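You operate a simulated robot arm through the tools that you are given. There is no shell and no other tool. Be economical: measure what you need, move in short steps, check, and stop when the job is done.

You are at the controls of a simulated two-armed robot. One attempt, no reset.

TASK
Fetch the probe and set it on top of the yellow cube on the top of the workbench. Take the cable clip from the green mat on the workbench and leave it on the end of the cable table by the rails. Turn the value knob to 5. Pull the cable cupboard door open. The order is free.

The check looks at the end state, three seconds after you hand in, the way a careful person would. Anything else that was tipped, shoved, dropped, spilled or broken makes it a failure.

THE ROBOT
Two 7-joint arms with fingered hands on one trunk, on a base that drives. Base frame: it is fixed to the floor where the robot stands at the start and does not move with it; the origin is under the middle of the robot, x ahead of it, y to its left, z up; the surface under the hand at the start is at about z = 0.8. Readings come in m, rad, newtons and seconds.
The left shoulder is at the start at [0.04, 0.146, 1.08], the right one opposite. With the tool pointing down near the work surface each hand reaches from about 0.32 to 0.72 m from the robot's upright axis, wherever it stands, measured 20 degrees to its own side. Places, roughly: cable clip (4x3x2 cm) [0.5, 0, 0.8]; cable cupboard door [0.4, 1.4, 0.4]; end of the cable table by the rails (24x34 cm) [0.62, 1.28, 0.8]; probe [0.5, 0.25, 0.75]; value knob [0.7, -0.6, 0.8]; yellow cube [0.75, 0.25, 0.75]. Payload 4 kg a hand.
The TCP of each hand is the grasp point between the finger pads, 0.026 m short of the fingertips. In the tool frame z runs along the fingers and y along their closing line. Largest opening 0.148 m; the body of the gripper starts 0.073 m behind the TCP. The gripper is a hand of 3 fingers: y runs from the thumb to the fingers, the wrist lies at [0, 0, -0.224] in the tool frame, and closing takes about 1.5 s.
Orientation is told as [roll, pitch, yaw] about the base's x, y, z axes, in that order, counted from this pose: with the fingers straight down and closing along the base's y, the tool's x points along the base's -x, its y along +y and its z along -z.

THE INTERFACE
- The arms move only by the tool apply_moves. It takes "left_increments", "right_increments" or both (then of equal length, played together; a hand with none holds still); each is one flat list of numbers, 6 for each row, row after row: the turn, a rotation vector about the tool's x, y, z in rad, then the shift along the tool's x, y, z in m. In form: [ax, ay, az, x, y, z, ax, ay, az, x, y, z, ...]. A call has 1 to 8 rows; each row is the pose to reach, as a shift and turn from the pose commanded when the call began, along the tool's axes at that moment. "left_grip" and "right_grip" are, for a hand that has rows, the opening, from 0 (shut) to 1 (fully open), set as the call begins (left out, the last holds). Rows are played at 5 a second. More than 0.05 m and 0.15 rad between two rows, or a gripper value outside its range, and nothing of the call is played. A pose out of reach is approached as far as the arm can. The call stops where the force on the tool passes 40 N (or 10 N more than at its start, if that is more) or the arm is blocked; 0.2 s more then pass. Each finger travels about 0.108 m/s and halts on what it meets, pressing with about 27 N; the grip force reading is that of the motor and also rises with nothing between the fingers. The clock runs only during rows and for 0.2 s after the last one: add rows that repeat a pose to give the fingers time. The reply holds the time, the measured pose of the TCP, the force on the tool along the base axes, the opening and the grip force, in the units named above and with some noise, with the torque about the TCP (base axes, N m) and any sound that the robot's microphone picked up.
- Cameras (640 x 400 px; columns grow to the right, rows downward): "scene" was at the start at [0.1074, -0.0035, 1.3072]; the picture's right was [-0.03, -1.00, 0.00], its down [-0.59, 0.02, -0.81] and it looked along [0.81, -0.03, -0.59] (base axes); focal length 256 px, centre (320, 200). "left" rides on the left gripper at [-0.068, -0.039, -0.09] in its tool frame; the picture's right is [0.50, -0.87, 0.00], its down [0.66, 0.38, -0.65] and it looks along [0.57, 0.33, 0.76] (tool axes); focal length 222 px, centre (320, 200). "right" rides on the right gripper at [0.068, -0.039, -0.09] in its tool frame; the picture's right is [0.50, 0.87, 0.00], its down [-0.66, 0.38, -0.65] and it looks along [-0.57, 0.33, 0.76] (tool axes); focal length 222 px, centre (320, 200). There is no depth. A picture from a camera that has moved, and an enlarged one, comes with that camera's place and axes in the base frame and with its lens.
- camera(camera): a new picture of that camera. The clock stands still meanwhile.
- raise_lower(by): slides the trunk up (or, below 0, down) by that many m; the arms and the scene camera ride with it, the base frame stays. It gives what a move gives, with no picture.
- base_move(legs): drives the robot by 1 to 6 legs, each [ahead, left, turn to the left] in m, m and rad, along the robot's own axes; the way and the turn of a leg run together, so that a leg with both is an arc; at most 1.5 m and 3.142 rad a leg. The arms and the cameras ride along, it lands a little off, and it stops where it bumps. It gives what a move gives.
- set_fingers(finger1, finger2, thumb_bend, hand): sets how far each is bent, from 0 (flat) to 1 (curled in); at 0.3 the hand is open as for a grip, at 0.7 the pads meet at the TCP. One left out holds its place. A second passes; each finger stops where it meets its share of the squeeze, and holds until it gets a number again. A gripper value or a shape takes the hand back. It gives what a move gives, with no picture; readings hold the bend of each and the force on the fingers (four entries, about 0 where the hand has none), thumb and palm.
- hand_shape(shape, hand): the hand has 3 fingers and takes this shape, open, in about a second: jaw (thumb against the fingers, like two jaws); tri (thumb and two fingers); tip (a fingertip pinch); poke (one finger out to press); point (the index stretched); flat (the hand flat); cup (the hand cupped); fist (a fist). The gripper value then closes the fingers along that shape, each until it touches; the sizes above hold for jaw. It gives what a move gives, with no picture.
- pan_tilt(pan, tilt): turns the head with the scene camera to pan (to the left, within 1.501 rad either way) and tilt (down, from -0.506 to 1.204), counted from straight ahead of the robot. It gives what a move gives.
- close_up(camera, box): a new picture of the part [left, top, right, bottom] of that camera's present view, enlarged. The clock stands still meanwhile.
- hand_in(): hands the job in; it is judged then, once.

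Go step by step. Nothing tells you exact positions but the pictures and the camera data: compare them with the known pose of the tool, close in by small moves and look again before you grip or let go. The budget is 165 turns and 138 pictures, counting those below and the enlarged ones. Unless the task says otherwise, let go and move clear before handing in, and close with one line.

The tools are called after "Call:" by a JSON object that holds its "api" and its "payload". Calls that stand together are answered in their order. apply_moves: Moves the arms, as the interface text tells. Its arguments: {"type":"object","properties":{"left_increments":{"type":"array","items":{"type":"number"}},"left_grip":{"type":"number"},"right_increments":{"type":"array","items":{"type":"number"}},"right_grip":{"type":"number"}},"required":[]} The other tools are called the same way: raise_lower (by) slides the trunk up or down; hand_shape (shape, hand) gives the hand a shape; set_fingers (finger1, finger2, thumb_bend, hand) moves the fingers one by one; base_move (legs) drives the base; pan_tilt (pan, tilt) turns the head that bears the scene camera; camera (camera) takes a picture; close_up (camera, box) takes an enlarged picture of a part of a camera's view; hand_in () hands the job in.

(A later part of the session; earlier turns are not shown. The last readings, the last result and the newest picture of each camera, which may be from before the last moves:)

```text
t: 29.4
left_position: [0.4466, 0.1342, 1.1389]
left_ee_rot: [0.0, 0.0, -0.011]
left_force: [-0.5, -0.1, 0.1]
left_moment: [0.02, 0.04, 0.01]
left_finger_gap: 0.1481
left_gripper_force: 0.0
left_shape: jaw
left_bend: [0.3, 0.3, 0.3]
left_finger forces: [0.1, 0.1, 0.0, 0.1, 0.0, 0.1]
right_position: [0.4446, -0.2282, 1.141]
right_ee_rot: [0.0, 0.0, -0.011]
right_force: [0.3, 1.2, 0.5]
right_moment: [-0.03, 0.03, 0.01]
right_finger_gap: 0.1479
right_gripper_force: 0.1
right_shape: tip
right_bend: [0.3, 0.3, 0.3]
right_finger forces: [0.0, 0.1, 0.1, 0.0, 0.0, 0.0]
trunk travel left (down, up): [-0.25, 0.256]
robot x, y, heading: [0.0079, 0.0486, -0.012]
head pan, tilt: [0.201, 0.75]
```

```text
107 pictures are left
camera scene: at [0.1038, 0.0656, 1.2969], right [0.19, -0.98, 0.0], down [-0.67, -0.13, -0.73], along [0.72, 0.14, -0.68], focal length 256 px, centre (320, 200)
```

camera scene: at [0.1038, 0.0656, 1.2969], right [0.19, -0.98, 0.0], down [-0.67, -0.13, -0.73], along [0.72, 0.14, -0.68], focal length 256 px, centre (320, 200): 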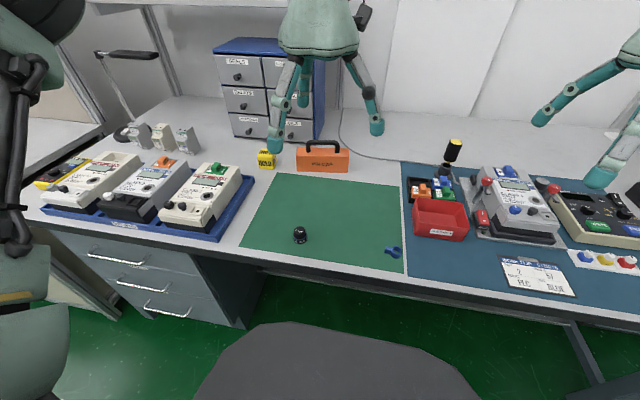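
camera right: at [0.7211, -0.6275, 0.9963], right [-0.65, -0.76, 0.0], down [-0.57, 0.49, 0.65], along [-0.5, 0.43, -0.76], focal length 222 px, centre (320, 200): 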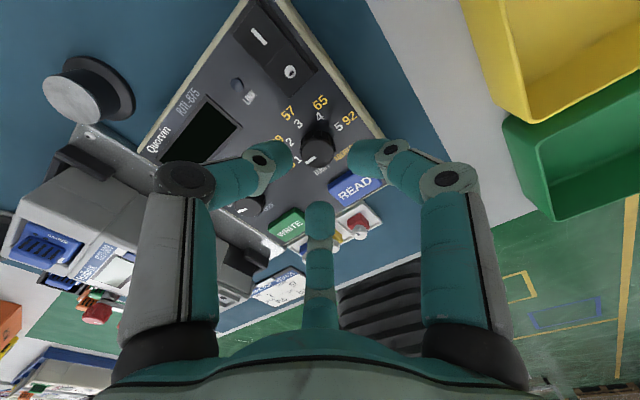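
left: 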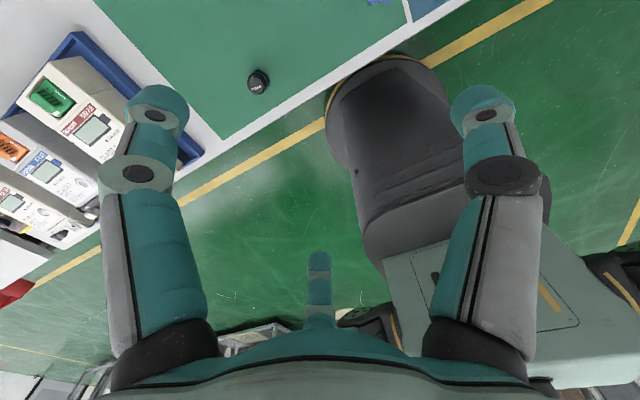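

The robot is back in front of the mat. I refine the positions of probe and clip with enlargements.

Call:
{"api": "close_up", "payload": {"camera": "scene", "box": [280, 210, 410, 290]}}

Call:
{"api": "close_up", "payload": {"camera": "right", "box": [320, 40, 480, 140]}}

Call:
{"api": "camera", "payload": {"camera": "left"}}

```text
4.92 times, centred on (345, 250) of scene
camera zoom: at [0.1038, 0.0656, 1.2969], right [0.19, -0.98, 0.0], down [-0.67, -0.13, -0.73], along [0.72, 0.14, -0.68], focal length 1260 px, centre (197, -46)
```

zoom: 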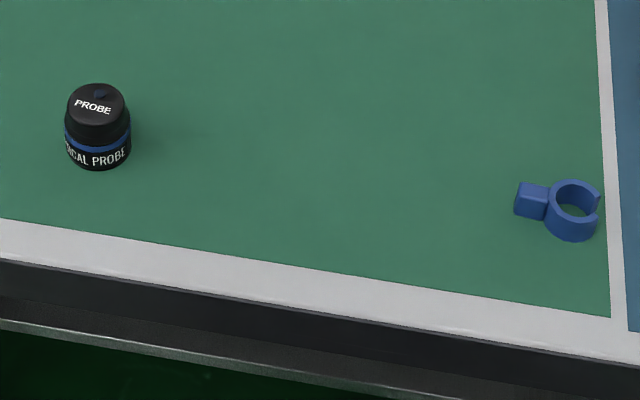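

```text
4.00 times, centred on (400, 90) of right
camera zoom: at [0.376, -0.2667, 1.2315], right [-0.49, 0.87, 0.0], down [0.66, 0.37, 0.65], along [0.57, 0.32, -0.76], focal length 888 px, centre (0, 640)
```

zoom: 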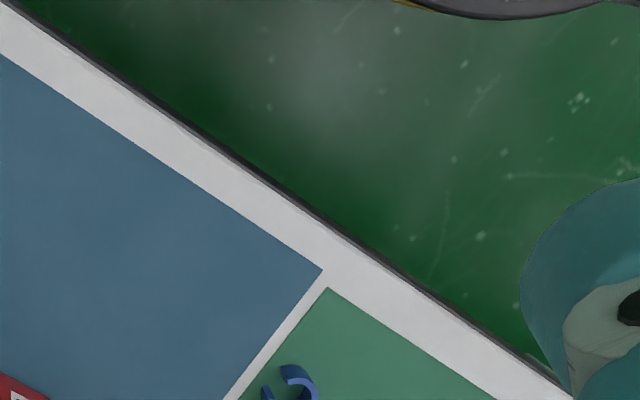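

```text
104 pictures are left
camera left: at [0.5131, 0.0948, 1.2294], right [-0.51, -0.86, 0.0], down [-0.65, 0.38, 0.65], along [-0.56, 0.33, -0.76], focal length 222 px, centre (320, 200)
```

left: 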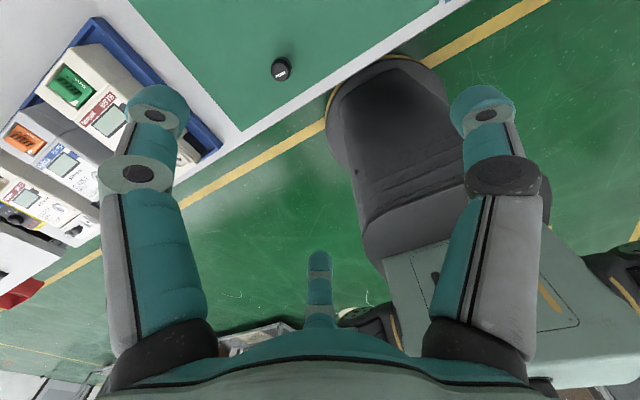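

Probe ≈ (0.482, 0.188), clip ring centre ≈ (0.485, -0.041) with its block toward +y. I bring the left hand over the probe and the right hand over the clip ring together.

Call:
{"api": "apply_moves", "payload": {"left_increments": [0, 0, 0, -0.005, 0.0078, 0.03, 0, 0, 0, -0.01, 0.0156, 0.06, 0, 0, 0, -0.015, 0.0233, 0.09, 0, 0, 0, -0.02, 0.0311, 0.12, 0, 0, 0, -0.025, 0.0389, 0.15, 0, 0, 0, -0.03, 0.0466, 0.18, 0, 0, 0, -0.035, 0.0544, 0.209, 0, 0, 0, -0.035, 0.0544, 0.209], "right_increments": [0, 0, 0, -0.0055, 0.0268, 0.0316, 0, 0, 0, -0.011, 0.0536, 0.0632, 0, 0, 0, -0.0163, 0.0804, 0.0947, 0, 0, 0, -0.0217, 0.1071, 0.1263, 0, 0, 0, -0.0271, 0.134, 0.1579, 0, 0, 0, -0.0326, 0.1607, 0.1895, 0, 0, 0, -0.038, 0.1875, 0.221, 0, 0, 0, -0.038, 0.1875, 0.221], "left_grip": 0.5, "right_grip": 0.33}}

Call:
{"api": "camera", "payload": {"camera": "left"}}

Call:
{"api": "camera", "payload": {"camera": "right"}}

```text
t: 31.2
left_position: [0.4802, 0.1896, 0.9335]
left_ee_rot: [0.0, -0.001, -0.01]
left_force: [0.3, -0.8, 0.1]
left_moment: [0.03, -0.01, 0.0]
left_finger_gap: 0.0748
left_gripper_force: 0.1
left_shape: jaw
left_bend: [0.36, 0.36, 0.7]
left_finger forces: [0.1, 0.0, 0.1, 0.0, 0.0, 0.0]
right_position: [0.4836, -0.0413, 0.9196]
right_ee_rot: [0.001, 0.001, -0.011]
right_force: [0.5, 0.7, 0.4]
right_moment: [-0.02, -0.02, 0.01]
right_finger_gap: 0.0491
right_gripper_force: 0.0
right_shape: tip
right_bend: [0.77, 0.77, 0.7]
right_finger forces: [0.0, 0.0, 0.0, 0.0, 0.1, 0.1]
trunk travel left (down, up): [-0.25, 0.256]
robot x, y, heading: [0.0019, 0.05, -0.009]
head pan, tilt: [0.201, 0.75]
```

```text
103 pictures are left
camera left: at [0.5482, 0.1491, 1.023], right [-0.51, -0.86, 0.0], down [-0.65, 0.38, 0.65], along [-0.56, 0.33, -0.76], focal length 222 px, centre (320, 200)
```

left: 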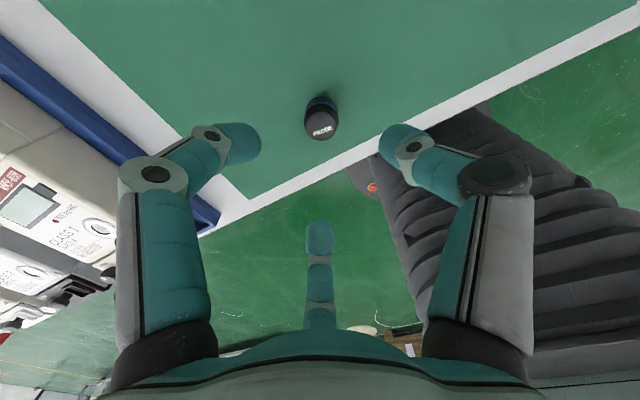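

```text
102 pictures are left
camera right: at [0.4149, -0.0796, 1.011], right [-0.49, 0.87, 0.0], down [0.66, 0.37, 0.65], along [0.57, 0.32, -0.76], focal length 222 px, centre (320, 200)
```

right: 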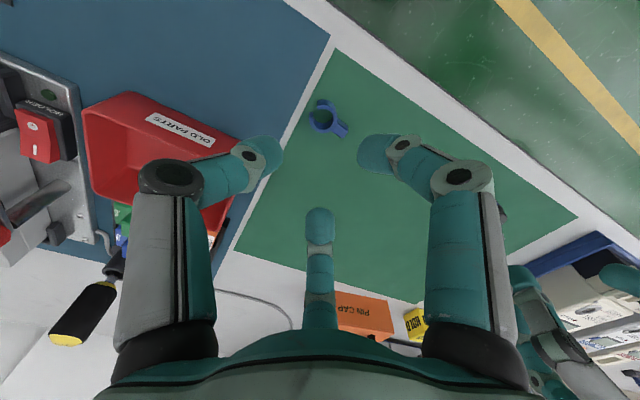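

Call:
{"api": "close_up", "payload": {"camera": "right", "box": [280, 80, 376, 160]}}

Call:
{"api": "close_up", "payload": {"camera": "left", "box": [270, 80, 366, 160]}}

```text
5.00 times, centred on (328, 120) of right
camera zoom: at [0.4149, -0.0796, 1.011], right [-0.49, 0.87, 0.0], down [0.66, 0.37, 0.65], along [0.57, 0.32, -0.76], focal length 1111 px, centre (280, 600)
```

zoom: 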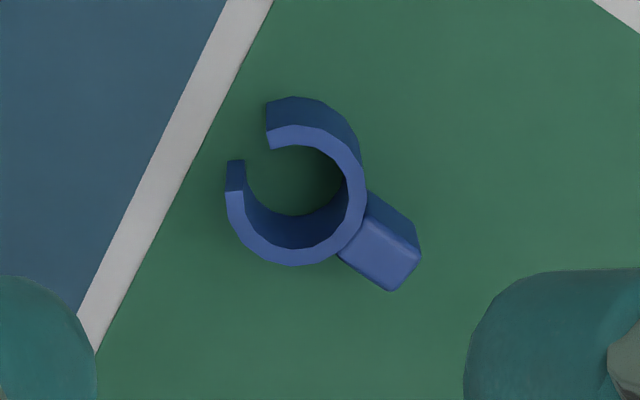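

```text
5.00 times, centred on (318, 120) of left
camera zoom: at [0.5482, 0.1491, 1.023], right [-0.51, -0.86, 0.0], down [-0.65, 0.38, 0.65], along [-0.56, 0.33, -0.76], focal length 1111 px, centre (330, 600)
```

zoom: 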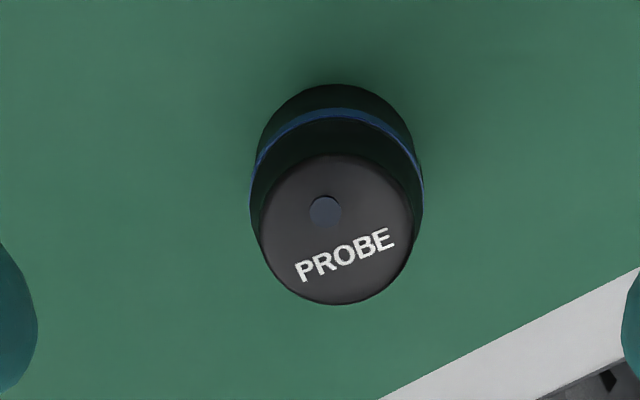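

Both targets are nearly under the hands. I switch the left hand to the pinch shape, then lower both partway and check.

Call:
{"api": "hand_shape", "payload": {"shape": "tip", "hand": "left"}}

Call:
{"api": "apply_moves", "payload": {"left_increments": [0, 0, 0, 0, 0, 0, 0, 0, 0, 0, 0, 0, 0, 0, 0, 0, 0, 0, 0, 0, 0, 0, 0, 0, 0, 0, 0, 0, 0, 0, 0, 0, 0, -0.002, -0.002, 0.02, 0, 0, 0, -0.002, -0.002, 0.045, 0, 0, 0, -0.002, -0.002, 0.055], "right_increments": [0, 0, 0, 0, 0, 0, 0, 0, 0, 0, 0, 0, 0, 0, 0, 0, 0, 0, 0, 0, 0, 0, 0, 0, 0, 0, 0, 0.0045, 0.001, 0, 0, 0, 0, 0.0045, 0.001, 0.02, 0, 0, 0, 0.0045, 0.001, 0.045, 0, 0, 0, 0.0045, 0.001, 0.055], "left_grip": 0.4, "right_grip": 0.33}}

Call:
{"api": "close_up", "payload": {"camera": "right", "box": [240, 90, 400, 230]}}

Call:
{"api": "close_up", "payload": {"camera": "left", "box": [220, 90, 420, 230]}}

```text
t: 32.1
left_position: [0.4829, 0.1874, 0.9322]
left_ee_rot: [0.0, -0.002, -0.008]
left_force: [-0.7, 0.2, -0.7]
left_moment: [-0.01, 0.0, -0.02]
left_finger_gap: 0.148
left_gripper_force: 0.0
left_shape: tip
left_bend: [0.3, 0.3, 0.3]
left_finger forces: [0.1, 0.1, 0.0, 0.1, 0.0, 0.1]
right_position: [0.4844, -0.0416, 0.9197]
right_ee_rot: [0.0, 0.001, -0.01]
right_force: [0.1, 0.1, -0.4]
right_moment: [-0.01, -0.02, -0.02]
right_finger_gap: 0.0491
right_gripper_force: 0.1
right_shape: tip
right_bend: [0.77, 0.77, 0.7]
right_finger forces: [0.0, 0.0, 0.1, 0.1, 0.0, 0.1]
trunk travel left (down, up): [-0.25, 0.256]
robot x, y, heading: [0.0036, 0.0521, -0.009]
head pan, tilt: [0.201, 0.75]
```

```text
t: 33.9
left_position: [0.4818, 0.1869, 0.877]
left_ee_rot: [0.0, 0.001, -0.01]
left_force: [0.7, 0.5, -0.3]
left_moment: [-0.01, 0.0, 0.03]
left_finger_gap: 0.0594
left_gripper_force: 0.1
left_shape: tip
left_bend: [0.77, 0.77, 0.7]
left_finger forces: [0.1, 0.0, 0.0, 0.0, 0.0, 0.1]
right_position: [0.4801, -0.039, 0.8634]
right_ee_rot: [0.0, -0.001, -0.012]
right_force: [0.6, -0.5, 0.7]
right_moment: [0.01, 0.01, -0.02]
right_finger_gap: 0.0492
right_gripper_force: 0.0
right_shape: tip
right_bend: [0.77, 0.77, 0.7]
right_finger forces: [0.1, 0.0, 0.1, 0.0, 0.0, 0.0]
trunk travel left (down, up): [-0.25, 0.256]
robot x, y, heading: [0.0036, 0.0487, -0.01]
head pan, tilt: [0.201, 0.75]
```

```text
2.86 times, centred on (320, 160) of right
camera zoom: at [0.4113, -0.0784, 0.9547], right [-0.49, 0.87, 0.0], down [0.66, 0.37, 0.65], along [0.57, 0.32, -0.76], focal length 635 px, centre (320, 314)
```

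zoom: 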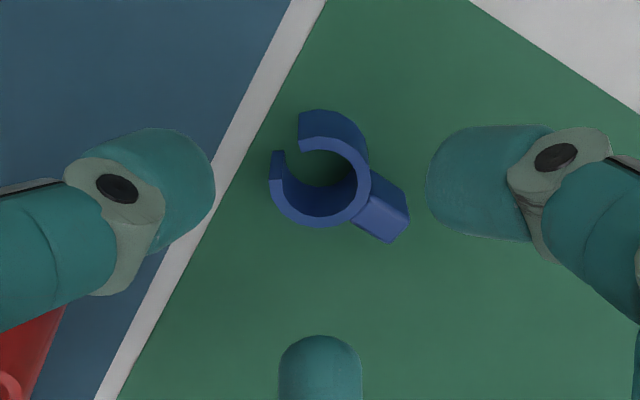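

```text
2.86 times, centred on (320, 160) of left
camera zoom: at [0.5492, 0.1473, 0.9672], right [-0.51, -0.86, 0.0], down [-0.65, 0.39, 0.65], along [-0.56, 0.33, -0.76], focal length 635 px, centre (320, 314)
```

zoom: 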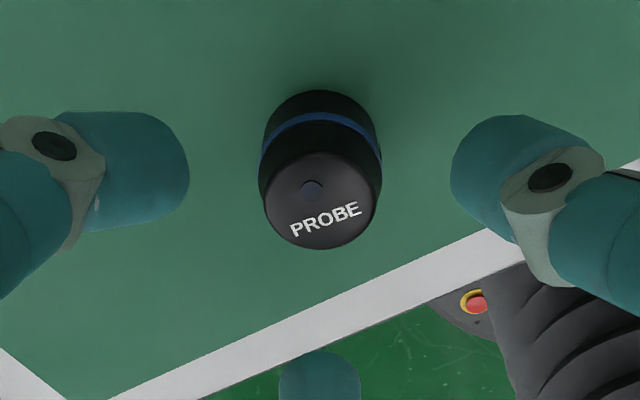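

Left is centred; right needs a few mm toward -x. I lower both to grasp height.

Call:
{"api": "apply_moves", "payload": {"left_increments": [0, 0, 0, 0, 0, 0.01, 0, 0, 0, 0, 0, 0.022, 0, 0, 0, 0, 0, 0.034, 0, 0, 0, 0, 0, 0.041, 0, 0, 0, 0, 0, 0.041], "right_increments": [0, 0, 0, 0.003, -0.0015, 0.008, 0, 0, 0, 0.003, -0.0015, 0.017, 0, 0, 0, 0.003, -0.0015, 0.025, 0, 0, 0, 0.003, -0.0015, 0.033, 0, 0, 0, 0.003, -0.0015, 0.033]}}

Call:
{"api": "close_up", "payload": {"camera": "right", "box": [240, 90, 400, 230]}}

Call:
{"api": "close_up", "payload": {"camera": "left", "box": [220, 90, 420, 230]}}

```text
t: 35.1
left_position: [0.485, 0.1853, 0.8351]
left_ee_rot: [0.0, -0.002, -0.01]
left_force: [-0.7, -0.6, -0.4]
left_moment: [0.0, 0.0, -0.02]
left_finger_gap: 0.0594
left_gripper_force: 0.0
left_shape: tip
left_bend: [0.77, 0.77, 0.7]
left_finger forces: [0.1, 0.0, 0.1, 0.0, 0.0, 0.1]
right_position: [0.4764, -0.0401, 0.8335]
right_ee_rot: [-0.001, -0.001, -0.01]
right_force: [0.7, 0.1, -0.1]
right_moment: [-0.01, 0.01, -0.01]
right_finger_gap: 0.0496
right_gripper_force: 0.1
right_shape: tip
right_bend: [0.77, 0.77, 0.7]
right_finger forces: [0.1, 0.0, 0.0, 0.1, 0.0, 0.0]
trunk travel left (down, up): [-0.25, 0.256]
robot x, y, heading: [0.0044, 0.0519, -0.009]
head pan, tilt: [0.201, 0.75]
```

```text
2.86 times, centred on (320, 160) of right
camera zoom: at [0.4076, -0.0788, 0.9241], right [-0.49, 0.87, 0.0], down [0.66, 0.37, 0.65], along [0.57, 0.32, -0.76], focal length 635 px, centre (320, 314)
```

zoom: 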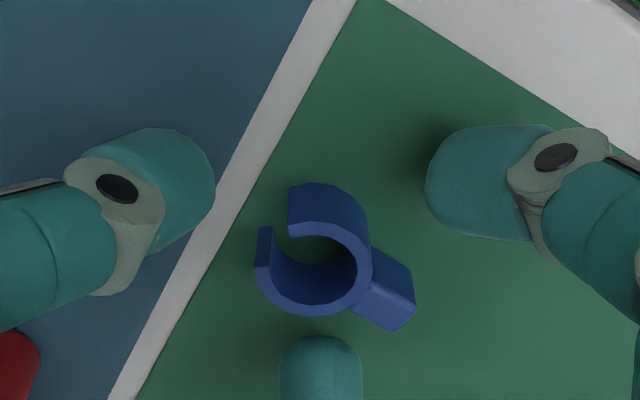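

```text
2.86 times, centred on (320, 160) of left
camera zoom: at [0.5508, 0.1466, 0.9247], right [-0.51, -0.86, 0.0], down [-0.65, 0.38, 0.65], along [-0.56, 0.33, -0.76], focal length 635 px, centre (320, 314)
```

zoom: 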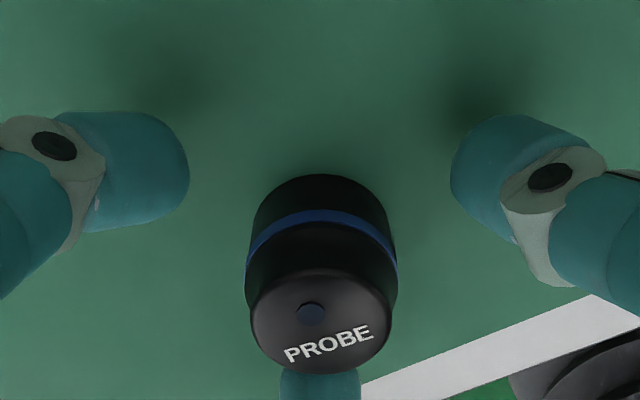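

Both are centred. I lower the right hand 6 mm more and close both hands.

Call:
{"api": "apply_moves", "payload": {"right_increments": [0, 0, 0, 0, 0, 0.006, 0, 0, 0, 0, 0, 0.006]}}

Call:
{"api": "apply_moves", "payload": {"left_increments": [0, 0, 0, 0, 0, 0, 0, 0, 0, 0, 0, 0, 0, 0, 0, 0, 0, 0, 0, 0, 0, 0, 0, 0, 0, 0, 0, 0, 0, 0], "right_increments": [0, 0, 0, 0, 0, 0, 0, 0, 0, 0, 0, 0, 0, 0, 0, 0, 0, 0, 0, 0, 0, 0, 0, 0, 0, 0, 0, 0, 0, 0], "left_grip": 0.0, "right_grip": 0.0}}

Call:
{"api": "close_up", "payload": {"camera": "right", "box": [240, 90, 400, 230]}}

Call:
{"api": "close_up", "payload": {"camera": "left", "box": [220, 90, 420, 230]}}

```text
t: 35.7
left_position: [0.4853, 0.1855, 0.8348]
left_ee_rot: [-0.001, 0.0, -0.012]
left_force: [0.0, -0.5, 0.5]
left_moment: [0.0, -0.02, 0.0]
left_finger_gap: 0.0595
left_gripper_force: 0.0
left_shape: tip
left_bend: [0.77, 0.77, 0.7]
left_finger forces: [0.0, 0.1, 0.1, 0.0, 0.1, 0.1]
right_position: [0.4769, -0.0404, 0.826]
right_ee_rot: [0.001, -0.002, -0.01]
right_force: [-1.3, 0.0, 4.3]
right_moment: [0.04, 0.0, 0.0]
right_finger_gap: 0.0494
right_gripper_force: 0.0
right_shape: tip
right_bend: [0.77, 0.77, 0.7]
right_finger forces: [2.7, 1.8, 0.1, 0.0, 0.0, 0.0]
trunk travel left (down, up): [-0.25, 0.256]
robot x, y, heading: [-0.0033, 0.0531, -0.01]
head pan, tilt: [0.201, 0.75]
```

```text
t: 36.9
left_position: [0.4837, 0.1849, 0.8344]
left_ee_rot: [-0.001, 0.0, -0.011]
left_force: [-1.2, -0.6, 1.3]
left_moment: [-0.02, 0.02, 0.01]
left_finger_gap: 0.0261
left_gripper_force: 22.0
left_shape: tip
left_bend: [0.75, 0.75, 0.7]
left_finger forces: [19.3, 19.9, 0.1, 0.1, 19.6, 0.0]
right_position: [0.4766, -0.04, 0.828]
right_ee_rot: [0.0, 0.001, -0.01]
right_force: [-0.1, 0.6, -0.1]
right_moment: [0.01, 0.0, -0.02]
right_finger_gap: 0.0027
right_gripper_force: 27.0
right_shape: tip
right_bend: [0.8, 0.8, 0.76]
right_finger forces: [0.1, 0.0, 0.0, 0.0, 0.0, 0.0]
trunk travel left (down, up): [-0.25, 0.256]
robot x, y, heading: [0.007, 0.0545, -0.011]
head pan, tilt: [0.201, 0.75]
```

```text
2.86 times, centred on (320, 160) of right
camera zoom: at [0.4084, -0.0787, 0.9178], right [-0.49, 0.87, 0.0], down [0.66, 0.37, 0.65], along [0.57, 0.32, -0.76], focal length 635 px, centre (320, 314)
```

zoom: 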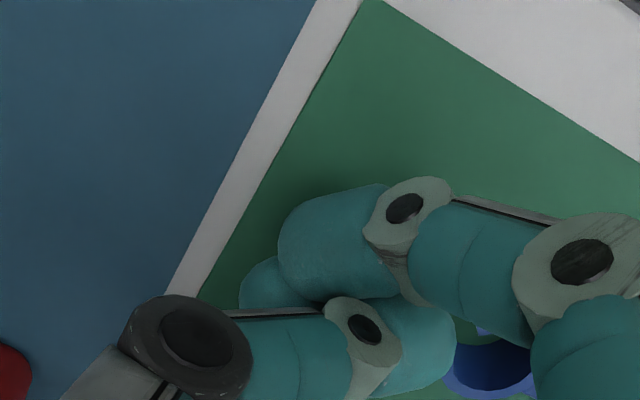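

```text
2.86 times, centred on (320, 160) of left
camera zoom: at [0.551, 0.1467, 0.9247], right [-0.51, -0.86, 0.0], down [-0.65, 0.38, 0.65], along [-0.56, 0.33, -0.76], focal length 635 px, centre (320, 314)
```

zoom: 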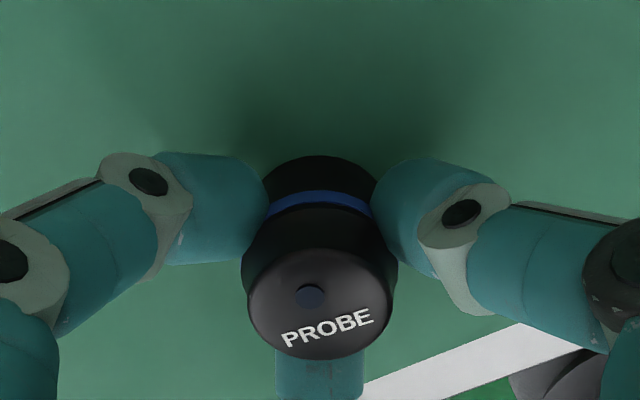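

The left hand holds the probe, but the clip slipped out of the right fingers. I raise both hands and look.

Call:
{"api": "apply_moves", "payload": {"left_increments": [0, 0, 0, 0, 0, -0.01, 0, 0, 0, 0, 0, -0.03, 0, 0, 0, 0, 0, -0.06, 0, 0, 0, 0, 0, -0.1, 0, 0, 0, 0, 0, -0.1], "right_increments": [0, 0, 0, 0, 0, -0.01, 0, 0, 0, 0, 0, -0.03, 0, 0, 0, 0, 0, -0.06, 0, 0, 0, 0, 0, -0.1, 0, 0, 0, 0, 0, -0.1]}}

Call:
{"api": "camera", "payload": {"camera": "right"}}

Call:
{"api": "camera", "payload": {"camera": "scene"}}

```text
t: 38.1
left_position: [0.4857, 0.1866, 0.9361]
left_ee_rot: [0.001, 0.002, -0.011]
left_force: [0.9, -0.2, -0.8]
left_moment: [-0.01, 0.02, 0.01]
left_finger_gap: 0.0261
left_gripper_force: 22.5
left_shape: tip
left_bend: [0.75, 0.75, 0.7]
left_finger forces: [19.4, 19.9, 0.0, 0.0, 19.6, 0.1]
right_position: [0.4788, -0.0424, 0.9281]
right_ee_rot: [0.001, 0.002, -0.011]
right_force: [0.3, -0.7, 0.3]
right_moment: [-0.04, 0.04, 0.0]
right_finger_gap: 0.0027
right_gripper_force: 27.1
right_shape: tip
right_bend: [0.8, 0.8, 0.76]
right_finger forces: [0.0, 0.0, 0.1, 0.0, 0.1, 0.1]
trunk travel left (down, up): [-0.25, 0.256]
robot x, y, heading: [0.0031, 0.0506, -0.013]
head pan, tilt: [0.201, 0.75]
```

```text
93 pictures are left
camera right: at [0.41, -0.0808, 1.0192], right [-0.49, 0.87, 0.0], down [0.66, 0.37, 0.65], along [0.57, 0.32, -0.76], focal length 222 px, centre (320, 200)
```

right: 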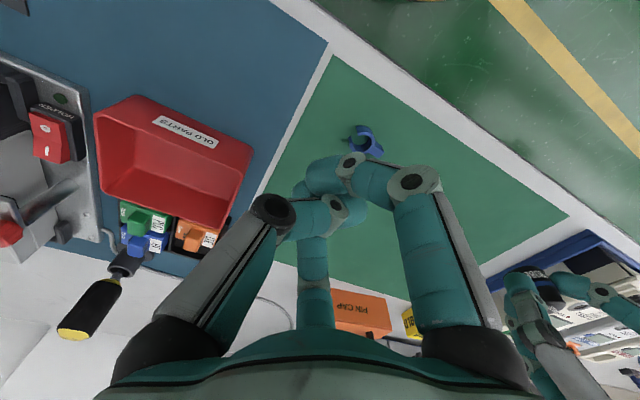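

```text
92 pictures are left
camera scene: at [0.1048, 0.0659, 1.2968], right [0.19, -0.98, 0.0], down [-0.67, -0.13, -0.73], along [0.72, 0.14, -0.68], focal length 256 px, centre (320, 200)
```

scene: 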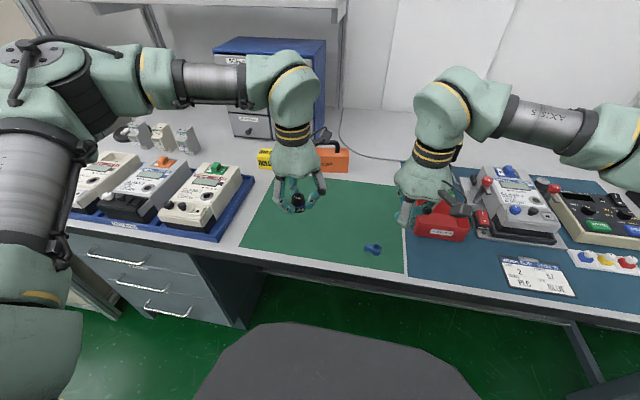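

The clip lies upright on the mat, moved about 2 cm toward +y. I reopen the right hand in jaw shape and measure it anew.

Call:
{"api": "hand_shape", "payload": {"shape": "jaw", "hand": "right"}}

Call:
{"api": "apply_moves", "payload": {"right_increments": [0, 0, 0, 0, 0, -0.02, 0, 0, 0, 0, 0, -0.02, 0, 0, 0, 0, 0, -0.02, 0, 0, 0, 0, 0, -0.02, 0, 0, 0, 0, 0, -0.02, 0, 0, 0, 0, 0, -0.02, 0, 0, 0, 0, 0, -0.02], "right_grip": 0.25}}

Call:
{"api": "camera", "payload": {"camera": "right"}}

Call:
{"api": "close_up", "payload": {"camera": "right", "box": [320, 90, 416, 170]}}

Call:
{"api": "close_up", "payload": {"camera": "scene", "box": [340, 210, 440, 290]}}

```text
t: 39.0
left_position: [0.4848, 0.1861, 0.9362]
left_ee_rot: [-0.001, -0.001, -0.01]
left_force: [0.5, -0.1, -0.3]
left_moment: [0.04, 0.02, 0.02]
left_finger_gap: 0.0262
left_gripper_force: 21.7
left_shape: tip
left_bend: [0.75, 0.75, 0.7]
left_finger forces: [19.4, 20.0, 0.0, 0.1, 19.6, 0.0]
right_position: [0.4759, -0.0419, 0.9285]
right_ee_rot: [-0.001, 0.0, -0.012]
right_force: [-0.1, -0.3, -0.1]
right_moment: [-0.01, 0.0, 0.01]
right_finger_gap: 0.1479
right_gripper_force: 0.1
right_shape: jaw
right_bend: [0.3, 0.3, 0.3]
right_finger forces: [0.0, 0.0, 0.1, 0.1, 0.0, 0.0]
trunk travel left (down, up): [-0.25, 0.256]
robot x, y, heading: [0.0019, 0.0539, -0.01]
head pan, tilt: [0.201, 0.75]
```

```text
t: 40.6
left_position: [0.4857, 0.1863, 0.9356]
left_ee_rot: [0.0, -0.001, -0.011]
left_force: [0.2, -0.7, -0.7]
left_moment: [-0.03, 0.02, 0.0]
left_finger_gap: 0.0263
left_gripper_force: 22.7
left_shape: tip
left_bend: [0.75, 0.75, 0.7]
left_finger forces: [19.5, 19.8, 0.0, 0.0, 19.5, 0.0]
right_position: [0.476, -0.0416, 0.9455]
right_ee_rot: [0.001, 0.0, -0.01]
right_force: [0.4, -0.6, -0.7]
right_moment: [0.01, 0.02, 0.0]
right_finger_gap: 0.0375
right_gripper_force: 0.2
right_shape: jaw
right_bend: [0.76, 0.76, 0.7]
right_finger forces: [0.1, 0.0, 0.1, 0.0, 0.1, 0.0]
trunk travel left (down, up): [-0.25, 0.256]
robot x, y, heading: [0.0002, 0.0517, -0.011]
head pan, tilt: [0.201, 0.75]
```

```text
91 pictures are left
camera right: at [0.4075, -0.0805, 1.0369], right [-0.49, 0.87, 0.0], down [0.66, 0.37, 0.65], along [0.57, 0.32, -0.76], focal length 222 px, centre (320, 200)
```

right: 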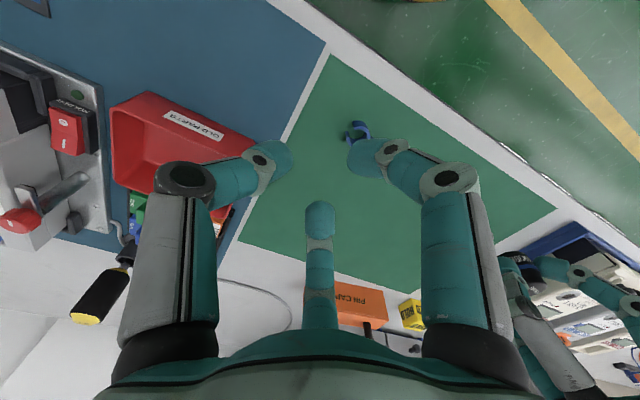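

```text
5.00 times, centred on (368, 130) of right
camera zoom: at [0.4075, -0.0805, 1.0369], right [-0.49, 0.87, 0.0], down [0.66, 0.37, 0.65], along [0.57, 0.32, -0.76], focal length 1111 px, centre (80, 550)
```

zoom: 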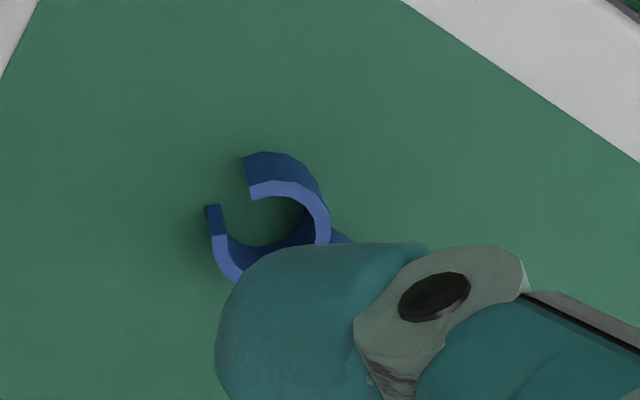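

```text
5.00 times, centred on (390, 250) of scene
camera zoom: at [0.1039, 0.066, 1.2969], right [0.19, -0.98, 0.0], down [-0.67, -0.13, -0.73], along [0.72, 0.14, -0.68], focal length 1279 px, centre (-30, -50)
```

zoom: 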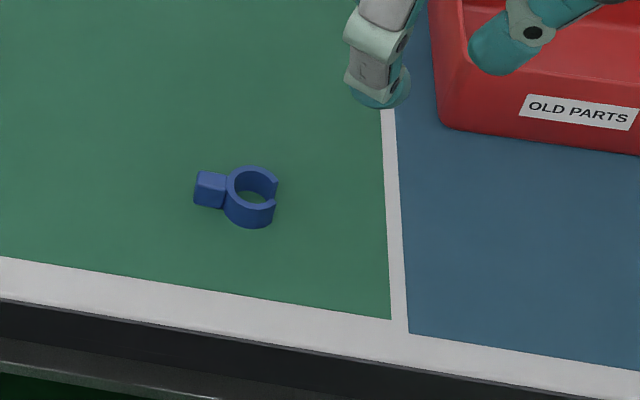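

The clip ring is now near (0.476, 0.006) with its block toward +y. I turn the right hand by 60° so one finger pushes the block end while the other two cup the ring, which cannot slip through.

Call:
{"api": "apply_moves", "payload": {"right_increments": [0, 0, -0.132, 0, 0.0072, 0, 0, 0, -0.264, 0, 0.0144, 0, 0, 0, -0.396, 0, 0.0216, 0, 0, 0, -0.528, 0, 0.0288, 0, 0, 0, -0.66, 0, 0.036, 0, 0, 0, -0.792, 0, 0.0432, 0, 0, 0, -0.924, 0, 0.0504, 0, 0, 0, -1.057, 0, 0.0576, 0], "right_grip": 0.4}}

Call:
{"api": "camera", "payload": {"camera": "right"}}

Call:
{"api": "close_up", "payload": {"camera": "right", "box": [260, 80, 380, 180]}}

```text
t: 42.4
left_position: [0.4839, 0.1867, 0.9343]
left_ee_rot: [-0.001, 0.0, -0.012]
left_force: [0.3, -0.8, 0.0]
left_moment: [-0.03, 0.04, -0.01]
left_finger_gap: 0.0264
left_gripper_force: 21.8
left_shape: tip
left_bend: [0.75, 0.75, 0.7]
left_finger forces: [19.4, 19.9, 0.1, 0.0, 19.7, 0.1]
right_position: [0.4743, 0.0162, 0.9449]
right_ee_rot: [0.0, 0.002, 1.049]
right_force: [0.6, -0.4, -0.6]
right_moment: [0.02, 0.0, -0.01]
right_finger_gap: 0.0591
right_gripper_force: 0.1
right_shape: jaw
right_bend: [0.77, 0.77, 0.7]
right_finger forces: [0.1, 0.0, 0.1, 0.0, 0.1, 0.0]
trunk travel left (down, up): [-0.25, 0.256]
robot x, y, heading: [0.0035, 0.049, -0.01]
head pan, tilt: [0.201, 0.75]
```

```text
88 pictures are left
camera right: at [0.4766, -0.0621, 1.0364], right [-1.0, 0.0, 0.0], down [0.0, 0.76, 0.65], along [0.0, 0.65, -0.76], focal length 222 px, centre (320, 200)
```

right: 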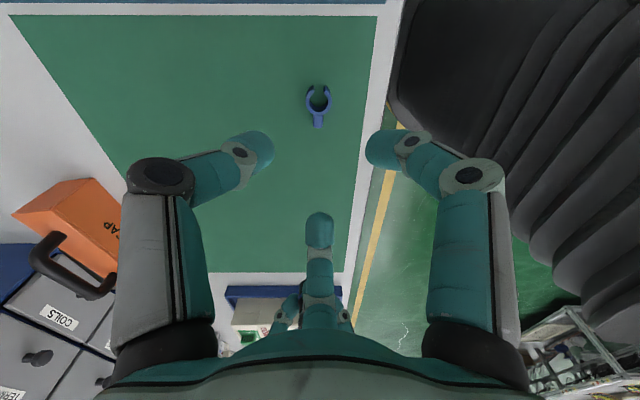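

```text
4.00 times, centred on (320, 130) of right
camera zoom: at [0.4766, -0.0621, 1.0364], right [-1.0, 0.0, 0.0], down [0.0, 0.76, 0.65], along [0.0, 0.65, -0.76], focal length 888 px, centre (320, 480)
```

zoom: 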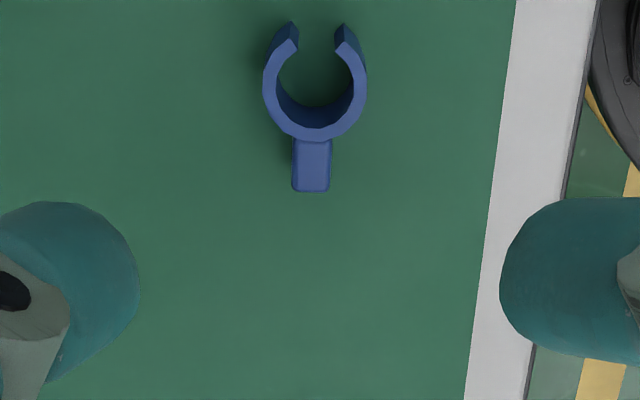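

The clip is neatly aligned. I shift a few mm and lower.

Call:
{"api": "apply_moves", "payload": {"right_increments": [0, 0, 0, 0.0035, -0.004, 0.03, 0, 0, 0, 0.0035, -0.004, 0.06, 0, 0, 0, 0.0035, -0.004, 0.085, 0, 0, 0, 0.0035, -0.004, 0.1, 0, 0, 0, 0.0035, -0.004, 0.11, 0, 0, 0, 0.0035, -0.004, 0.11]}}

Call:
{"api": "close_up", "payload": {"camera": "right", "box": [220, 110, 420, 250]}}

```text
t: 43.8
left_position: [0.4855, 0.1854, 0.9361]
left_ee_rot: [-0.002, 0.0, -0.01]
left_force: [0.0, 0.7, -0.5]
left_moment: [-0.02, -0.03, -0.01]
left_finger_gap: 0.0261
left_gripper_force: 21.7
left_shape: tip
left_bend: [0.75, 0.75, 0.7]
left_finger forces: [19.5, 19.9, 0.1, 0.0, 19.7, 0.1]
right_position: [0.4807, 0.0103, 0.8356]
right_ee_rot: [-0.001, 0.0, 1.045]
right_force: [-0.3, 0.1, -0.3]
right_moment: [-0.03, 0.02, 0.03]
right_finger_gap: 0.0589
right_gripper_force: 0.0
right_shape: jaw
right_bend: [0.77, 0.77, 0.7]
right_finger forces: [0.0, 0.0, 0.1, 0.0, 0.0, 0.0]
trunk travel left (down, up): [-0.25, 0.256]
robot x, y, heading: [0.0012, 0.0531, -0.008]
head pan, tilt: [0.201, 0.75]
```

```text
2.86 times, centred on (320, 180) of right
camera zoom: at [0.4785, -0.0684, 0.9267], right [-1.0, 0.0, 0.0], down [0.0, 0.76, 0.65], along [0.0, 0.65, -0.76], focal length 635 px, centre (320, 257)
```

zoom: 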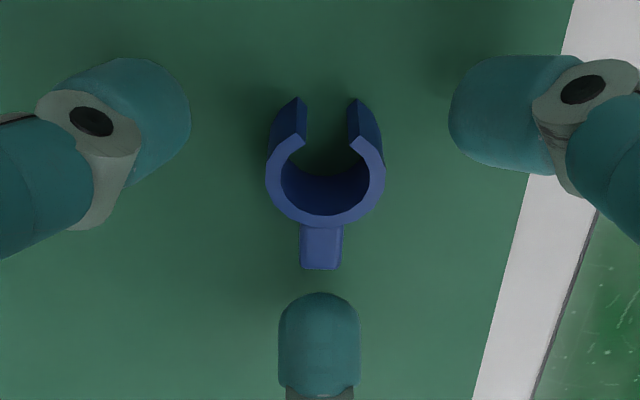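

Geometry is as planned. I lower the last 5 mm and close.

Call:
{"api": "apply_moves", "payload": {"right_increments": [0, 0, 0, 0, 0, 0.006, 0, 0, 0, 0, 0, 0.006]}}

Call:
{"api": "apply_moves", "payload": {"right_increments": [0, 0, 0, 0, 0, 0, 0, 0, 0, 0, 0, 0, 0, 0, 0, 0, 0, 0, 0, 0, 0, 0, 0, 0, 0, 0, 0, 0, 0, 0], "right_grip": 0.0}}

Call:
{"api": "close_up", "payload": {"camera": "right", "box": [220, 110, 420, 250]}}

```text
t: 44.4
left_position: [0.4848, 0.1875, 0.9356]
left_ee_rot: [-0.001, 0.001, -0.011]
left_force: [0.4, -0.7, -0.6]
left_moment: [-0.02, 0.01, -0.01]
left_finger_gap: 0.0262
left_gripper_force: 21.9
left_shape: tip
left_bend: [0.75, 0.75, 0.7]
left_finger forces: [19.4, 20.0, 0.0, 0.0, 19.6, 0.0]
right_position: [0.4799, 0.0117, 0.8284]
right_ee_rot: [0.0, -0.001, 1.047]
right_force: [0.3, -0.2, 0.6]
right_moment: [0.0, 0.0, 0.0]
right_finger_gap: 0.0587
right_gripper_force: 0.0
right_shape: jaw
right_bend: [0.77, 0.77, 0.7]
right_finger forces: [0.0, 0.0, 0.0, 0.1, 0.0, 0.1]
trunk travel left (down, up): [-0.25, 0.256]
robot x, y, heading: [0.0032, 0.049, -0.01]
head pan, tilt: [0.201, 0.75]
```

```text
t: 45.6
left_position: [0.4853, 0.1863, 0.9355]
left_ee_rot: [-0.001, 0.0, -0.01]
left_force: [0.0, 0.3, -0.6]
left_moment: [-0.02, -0.03, -0.02]
left_finger_gap: 0.0264
left_gripper_force: 22.1
left_shape: tip
left_bend: [0.75, 0.75, 0.7]
left_finger forces: [19.4, 19.9, 0.1, 0.0, 19.6, 0.0]
right_position: [0.4795, 0.0118, 0.8291]
right_ee_rot: [-0.002, -0.001, 1.048]
right_force: [0.3, 0.8, 0.8]
right_moment: [-0.04, -0.01, -0.02]
right_finger_gap: 0.0151
right_gripper_force: 27.1
right_shape: jaw
right_bend: [0.75, 0.75, 0.72]
right_finger forces: [19.2, 19.7, 0.1, 0.0, 21.1, 0.0]
trunk travel left (down, up): [-0.25, 0.256]
robot x, y, heading: [0.0023, 0.051, -0.012]
head pan, tilt: [0.201, 0.75]
```

```text
2.86 times, centred on (320, 180) of right
camera zoom: at [0.4795, -0.0673, 0.9202], right [-1.0, 0.0, 0.0], down [0.0, 0.76, 0.65], along [0.0, 0.65, -0.76], focal length 635 px, centre (320, 257)
```

zoom: 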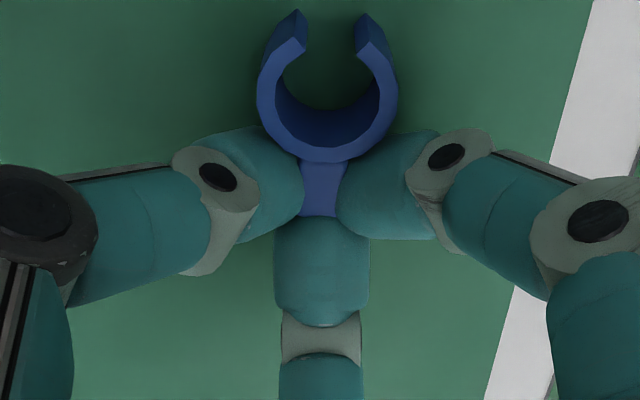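

The three fingers now hold the clip's block firmly. I lift both hands and check.

Call:
{"api": "apply_moves", "payload": {"left_increments": [0, 0, 0, 0, 0, -0.02, 0, 0, 0, 0, 0, -0.05, 0, 0, 0, 0, 0, -0.08, 0, 0, 0, 0, 0, -0.11, 0, 0, 0, 0, 0, -0.13, 0, 0, 0, 0, 0, -0.13, 0, 0, 0, 0, 0, -0.13, 0, 0, 0, 0, 0, -0.13], "right_increments": [0, 0, 0, 0, 0, -0.01, 0, 0, 0, 0, 0, -0.03, 0, 0, 0, 0, 0, -0.06, 0, 0, 0, 0, 0, -0.1, 0, 0, 0, 0.04, 0, -0.14, 0, 0, 0, 0.07, 0.01, -0.17, 0, 0, 0, 0.1, 0.02, -0.2, 0, 0, 0, 0.1, 0.02, -0.2]}}

Call:
{"api": "camera", "payload": {"camera": "right"}}

Call:
{"api": "base_move", "payload": {"legs": [[0, 0.08, 0], [0.1, 0, 0]]}}

Call:
{"api": "pan_tilt", "payload": {"pan": 0.4, "tilt": 0.6}}

Call:
{"api": "camera", "payload": {"camera": "scene"}}

```text
refused: row 5 steps farther than a row can; nothing moved
```

```text
84 pictures are left
camera right: at [0.4795, -0.0673, 0.9202], right [-1.0, 0.0, 0.0], down [0.0, 0.76, 0.65], along [0.0, 0.65, -0.76], focal length 222 px, centre (320, 200)
```

right: 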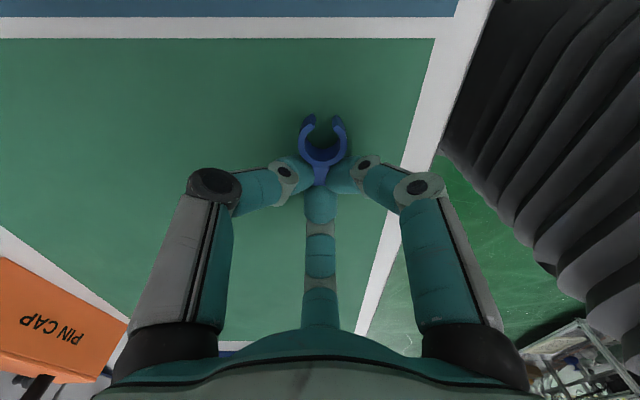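

```text
t: 47.4
left_position: [0.5879, 0.2658, 0.9355]
left_ee_rot: [0.001, -0.001, -0.011]
left_force: [-0.2, 0.0, -0.1]
left_moment: [0.01, 0.03, 0.0]
left_finger_gap: 0.0263
left_gripper_force: 21.6
left_shape: tip
left_bend: [0.75, 0.75, 0.7]
left_finger forces: [19.4, 19.9, 0.0, 0.0, 19.7, 0.0]
right_position: [0.5828, 0.0907, 0.8287]
right_ee_rot: [0.0, -0.001, 1.045]
right_force: [-0.5, -0.2, 1.2]
right_moment: [-0.02, 0.01, -0.04]
right_finger_gap: 0.0143
right_gripper_force: 27.2
right_shape: jaw
right_bend: [0.75, 0.75, 0.72]
right_finger forces: [18.1, 21.0, 0.1, 0.1, 20.7, 0.0]
trunk travel left (down, up): [-0.25, 0.256]
robot x, y, heading: [0.1058, 0.1335, -0.013]
head pan, tilt: [0.201, 0.75]
```

```text
t: 48.2
left_position: [0.5883, 0.2665, 0.9355]
left_ee_rot: [0.001, 0.0, -0.012]
left_force: [0.6, -0.6, -0.9]
left_moment: [-0.01, -0.02, 0.0]
left_finger_gap: 0.0263
left_gripper_force: 21.8
left_shape: tip
left_bend: [0.75, 0.75, 0.7]
left_finger forces: [19.5, 19.9, 0.1, 0.0, 19.7, 0.1]
right_position: [0.583, 0.0915, 0.8292]
right_ee_rot: [0.001, 0.001, 1.046]
right_force: [-0.2, -0.8, 1.0]
right_moment: [-0.02, -0.01, -0.02]
right_finger_gap: 0.0146
right_gripper_force: 27.2
right_shape: jaw
right_bend: [0.75, 0.75, 0.72]
right_finger forces: [18.1, 20.6, 0.1, 0.0, 20.8, 0.1]
trunk travel left (down, up): [-0.25, 0.256]
robot x, y, heading: [0.1071, 0.1328, -0.009]
head pan, tilt: [0.4, 0.6]
```

```text
83 pictures are left
camera scene: at [0.2073, 0.1642, 1.3098], right [0.38, -0.93, 0.0], down [-0.52, -0.21, -0.82], along [0.76, 0.31, -0.57], focal length 256 px, centre (320, 200)
```

scene: 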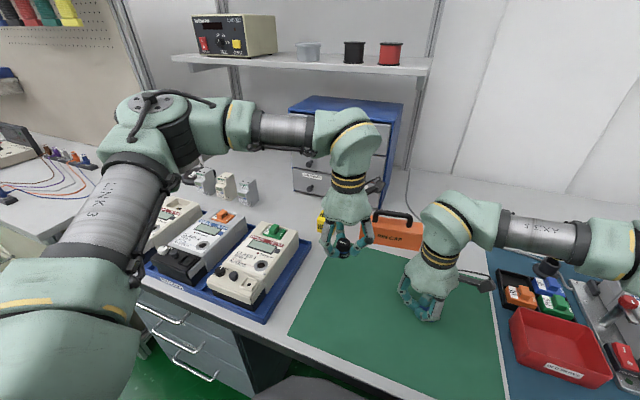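

The lift was refused but the drive ran, so the clip was only slid along the mat in the grip; nothing was hit. Now I lift both hands with smaller steps.

Call:
{"api": "apply_moves", "payload": {"left_increments": [0, 0, 0, 0, 0, -0.02, 0, 0, 0, 0, 0, -0.05, 0, 0, 0, 0, 0, -0.08, 0, 0, 0, 0, 0, -0.1, 0, 0, 0, 0, 0, -0.1, 0, 0, 0, 0, 0, -0.1], "right_increments": [0, 0, 0, 0, 0, -0.015, 0, 0, 0, 0, 0, -0.045, 0, 0, 0, 0, 0, -0.085, 0, 0, 0, 0, 0, -0.125, 0, 0, 0, 0, 0, -0.16, 0, 0, 0, 0, 0, -0.2]}}

Call:
{"api": "camera", "payload": {"camera": "right"}}

Call:
{"api": "camera", "payload": {"camera": "left"}}

Call:
{"api": "camera", "payload": {"camera": "scene"}}

```text
t: 49.6
left_position: [0.587, 0.2677, 1.0354]
left_ee_rot: [-0.001, -0.001, -0.01]
left_force: [-0.6, 0.1, -1.3]
left_moment: [-0.02, 0.03, -0.02]
left_finger_gap: 0.0264
left_gripper_force: 22.5
left_shape: tip
left_bend: [0.75, 0.75, 0.7]
left_finger forces: [19.5, 19.8, 0.1, 0.0, 19.7, 0.0]
right_position: [0.5836, 0.0901, 1.0279]
right_ee_rot: [0.001, 0.0, 1.047]
right_force: [-0.5, 0.0, 0.0]
right_moment: [0.02, -0.01, 0.03]
right_finger_gap: 0.0141
right_gripper_force: 27.1
right_shape: jaw
right_bend: [0.75, 0.75, 0.72]
right_finger forces: [17.8, 19.8, 0.0, 0.0, 20.6, 0.0]
trunk travel left (down, up): [-0.25, 0.256]
robot x, y, heading: [0.1059, 0.1293, -0.01]
head pan, tilt: [0.4, 0.6]
```

```text
82 pictures are left
camera right: at [0.5829, 0.0129, 1.1187], right [-1.0, 0.0, 0.0], down [0.0, 0.76, 0.65], along [0.0, 0.65, -0.76], focal length 222 px, centre (320, 200)
```

right: 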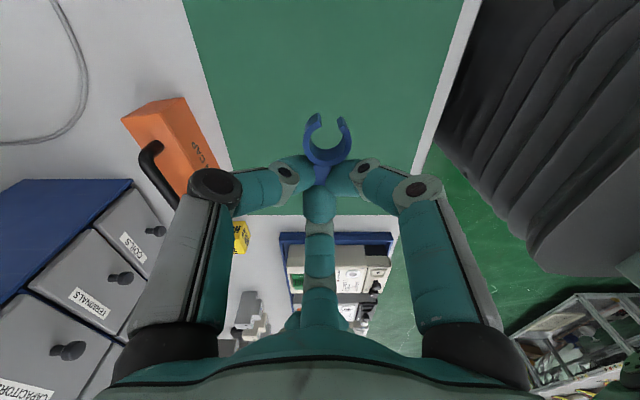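

```text
81 pictures are left
camera left: at [0.6538, 0.2291, 1.126], right [-0.51, -0.86, 0.0], down [-0.65, 0.39, 0.65], along [-0.56, 0.33, -0.76], focal length 222 px, centre (320, 200)
```

left: 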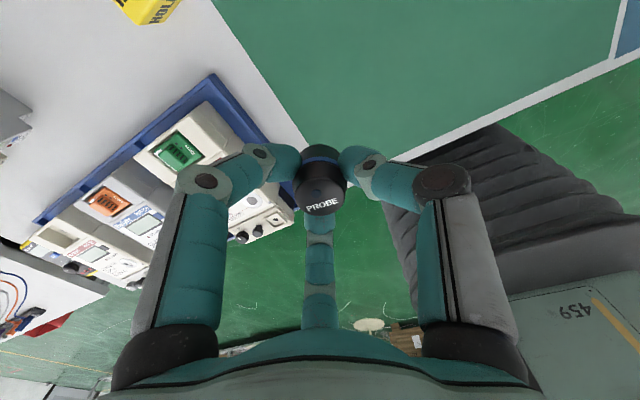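

```text
80 pictures are left
camera scene: at [0.2064, 0.1648, 1.3099], right [0.38, -0.93, 0.0], down [-0.52, -0.21, -0.83], along [0.76, 0.31, -0.56], focal length 256 px, centre (320, 200)
```

scene: 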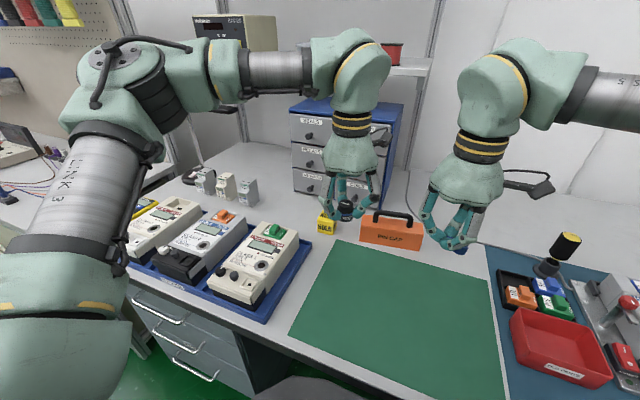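

Both items are held. I zoom on the yellow cube.

Call:
{"api": "close_up", "payload": {"camera": "scene", "box": [290, 190, 390, 260]}}

Call:
{"api": "close_up", "payload": {"camera": "right", "box": [190, 190, 290, 290]}}

```text
5.71 times, centred on (340, 225) of scene
camera zoom: at [0.2064, 0.1648, 1.3099], right [0.38, -0.93, 0.0], down [-0.52, -0.21, -0.83], along [0.76, 0.31, -0.56], focal length 1462 px, centre (206, 57)
```

zoom: 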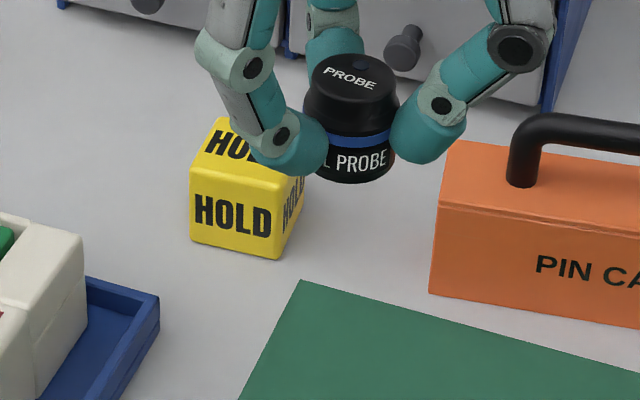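

```text
4.00 times, centred on (240, 240) of right
camera zoom: at [0.5829, 0.0129, 1.1187], right [-1.0, 0.0, 0.0], down [0.0, 0.76, 0.65], along [0.0, 0.65, -0.76], focal length 888 px, centre (640, 40)
```

zoom: 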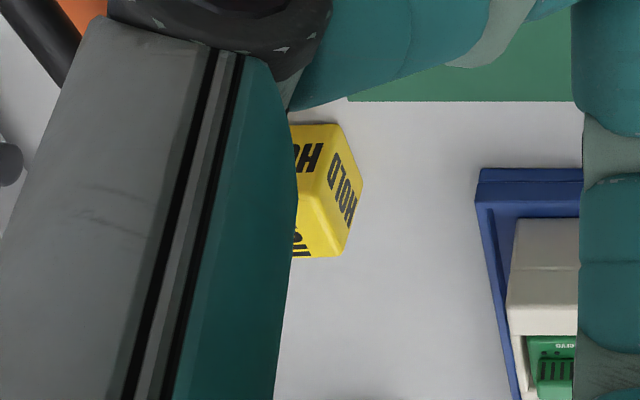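

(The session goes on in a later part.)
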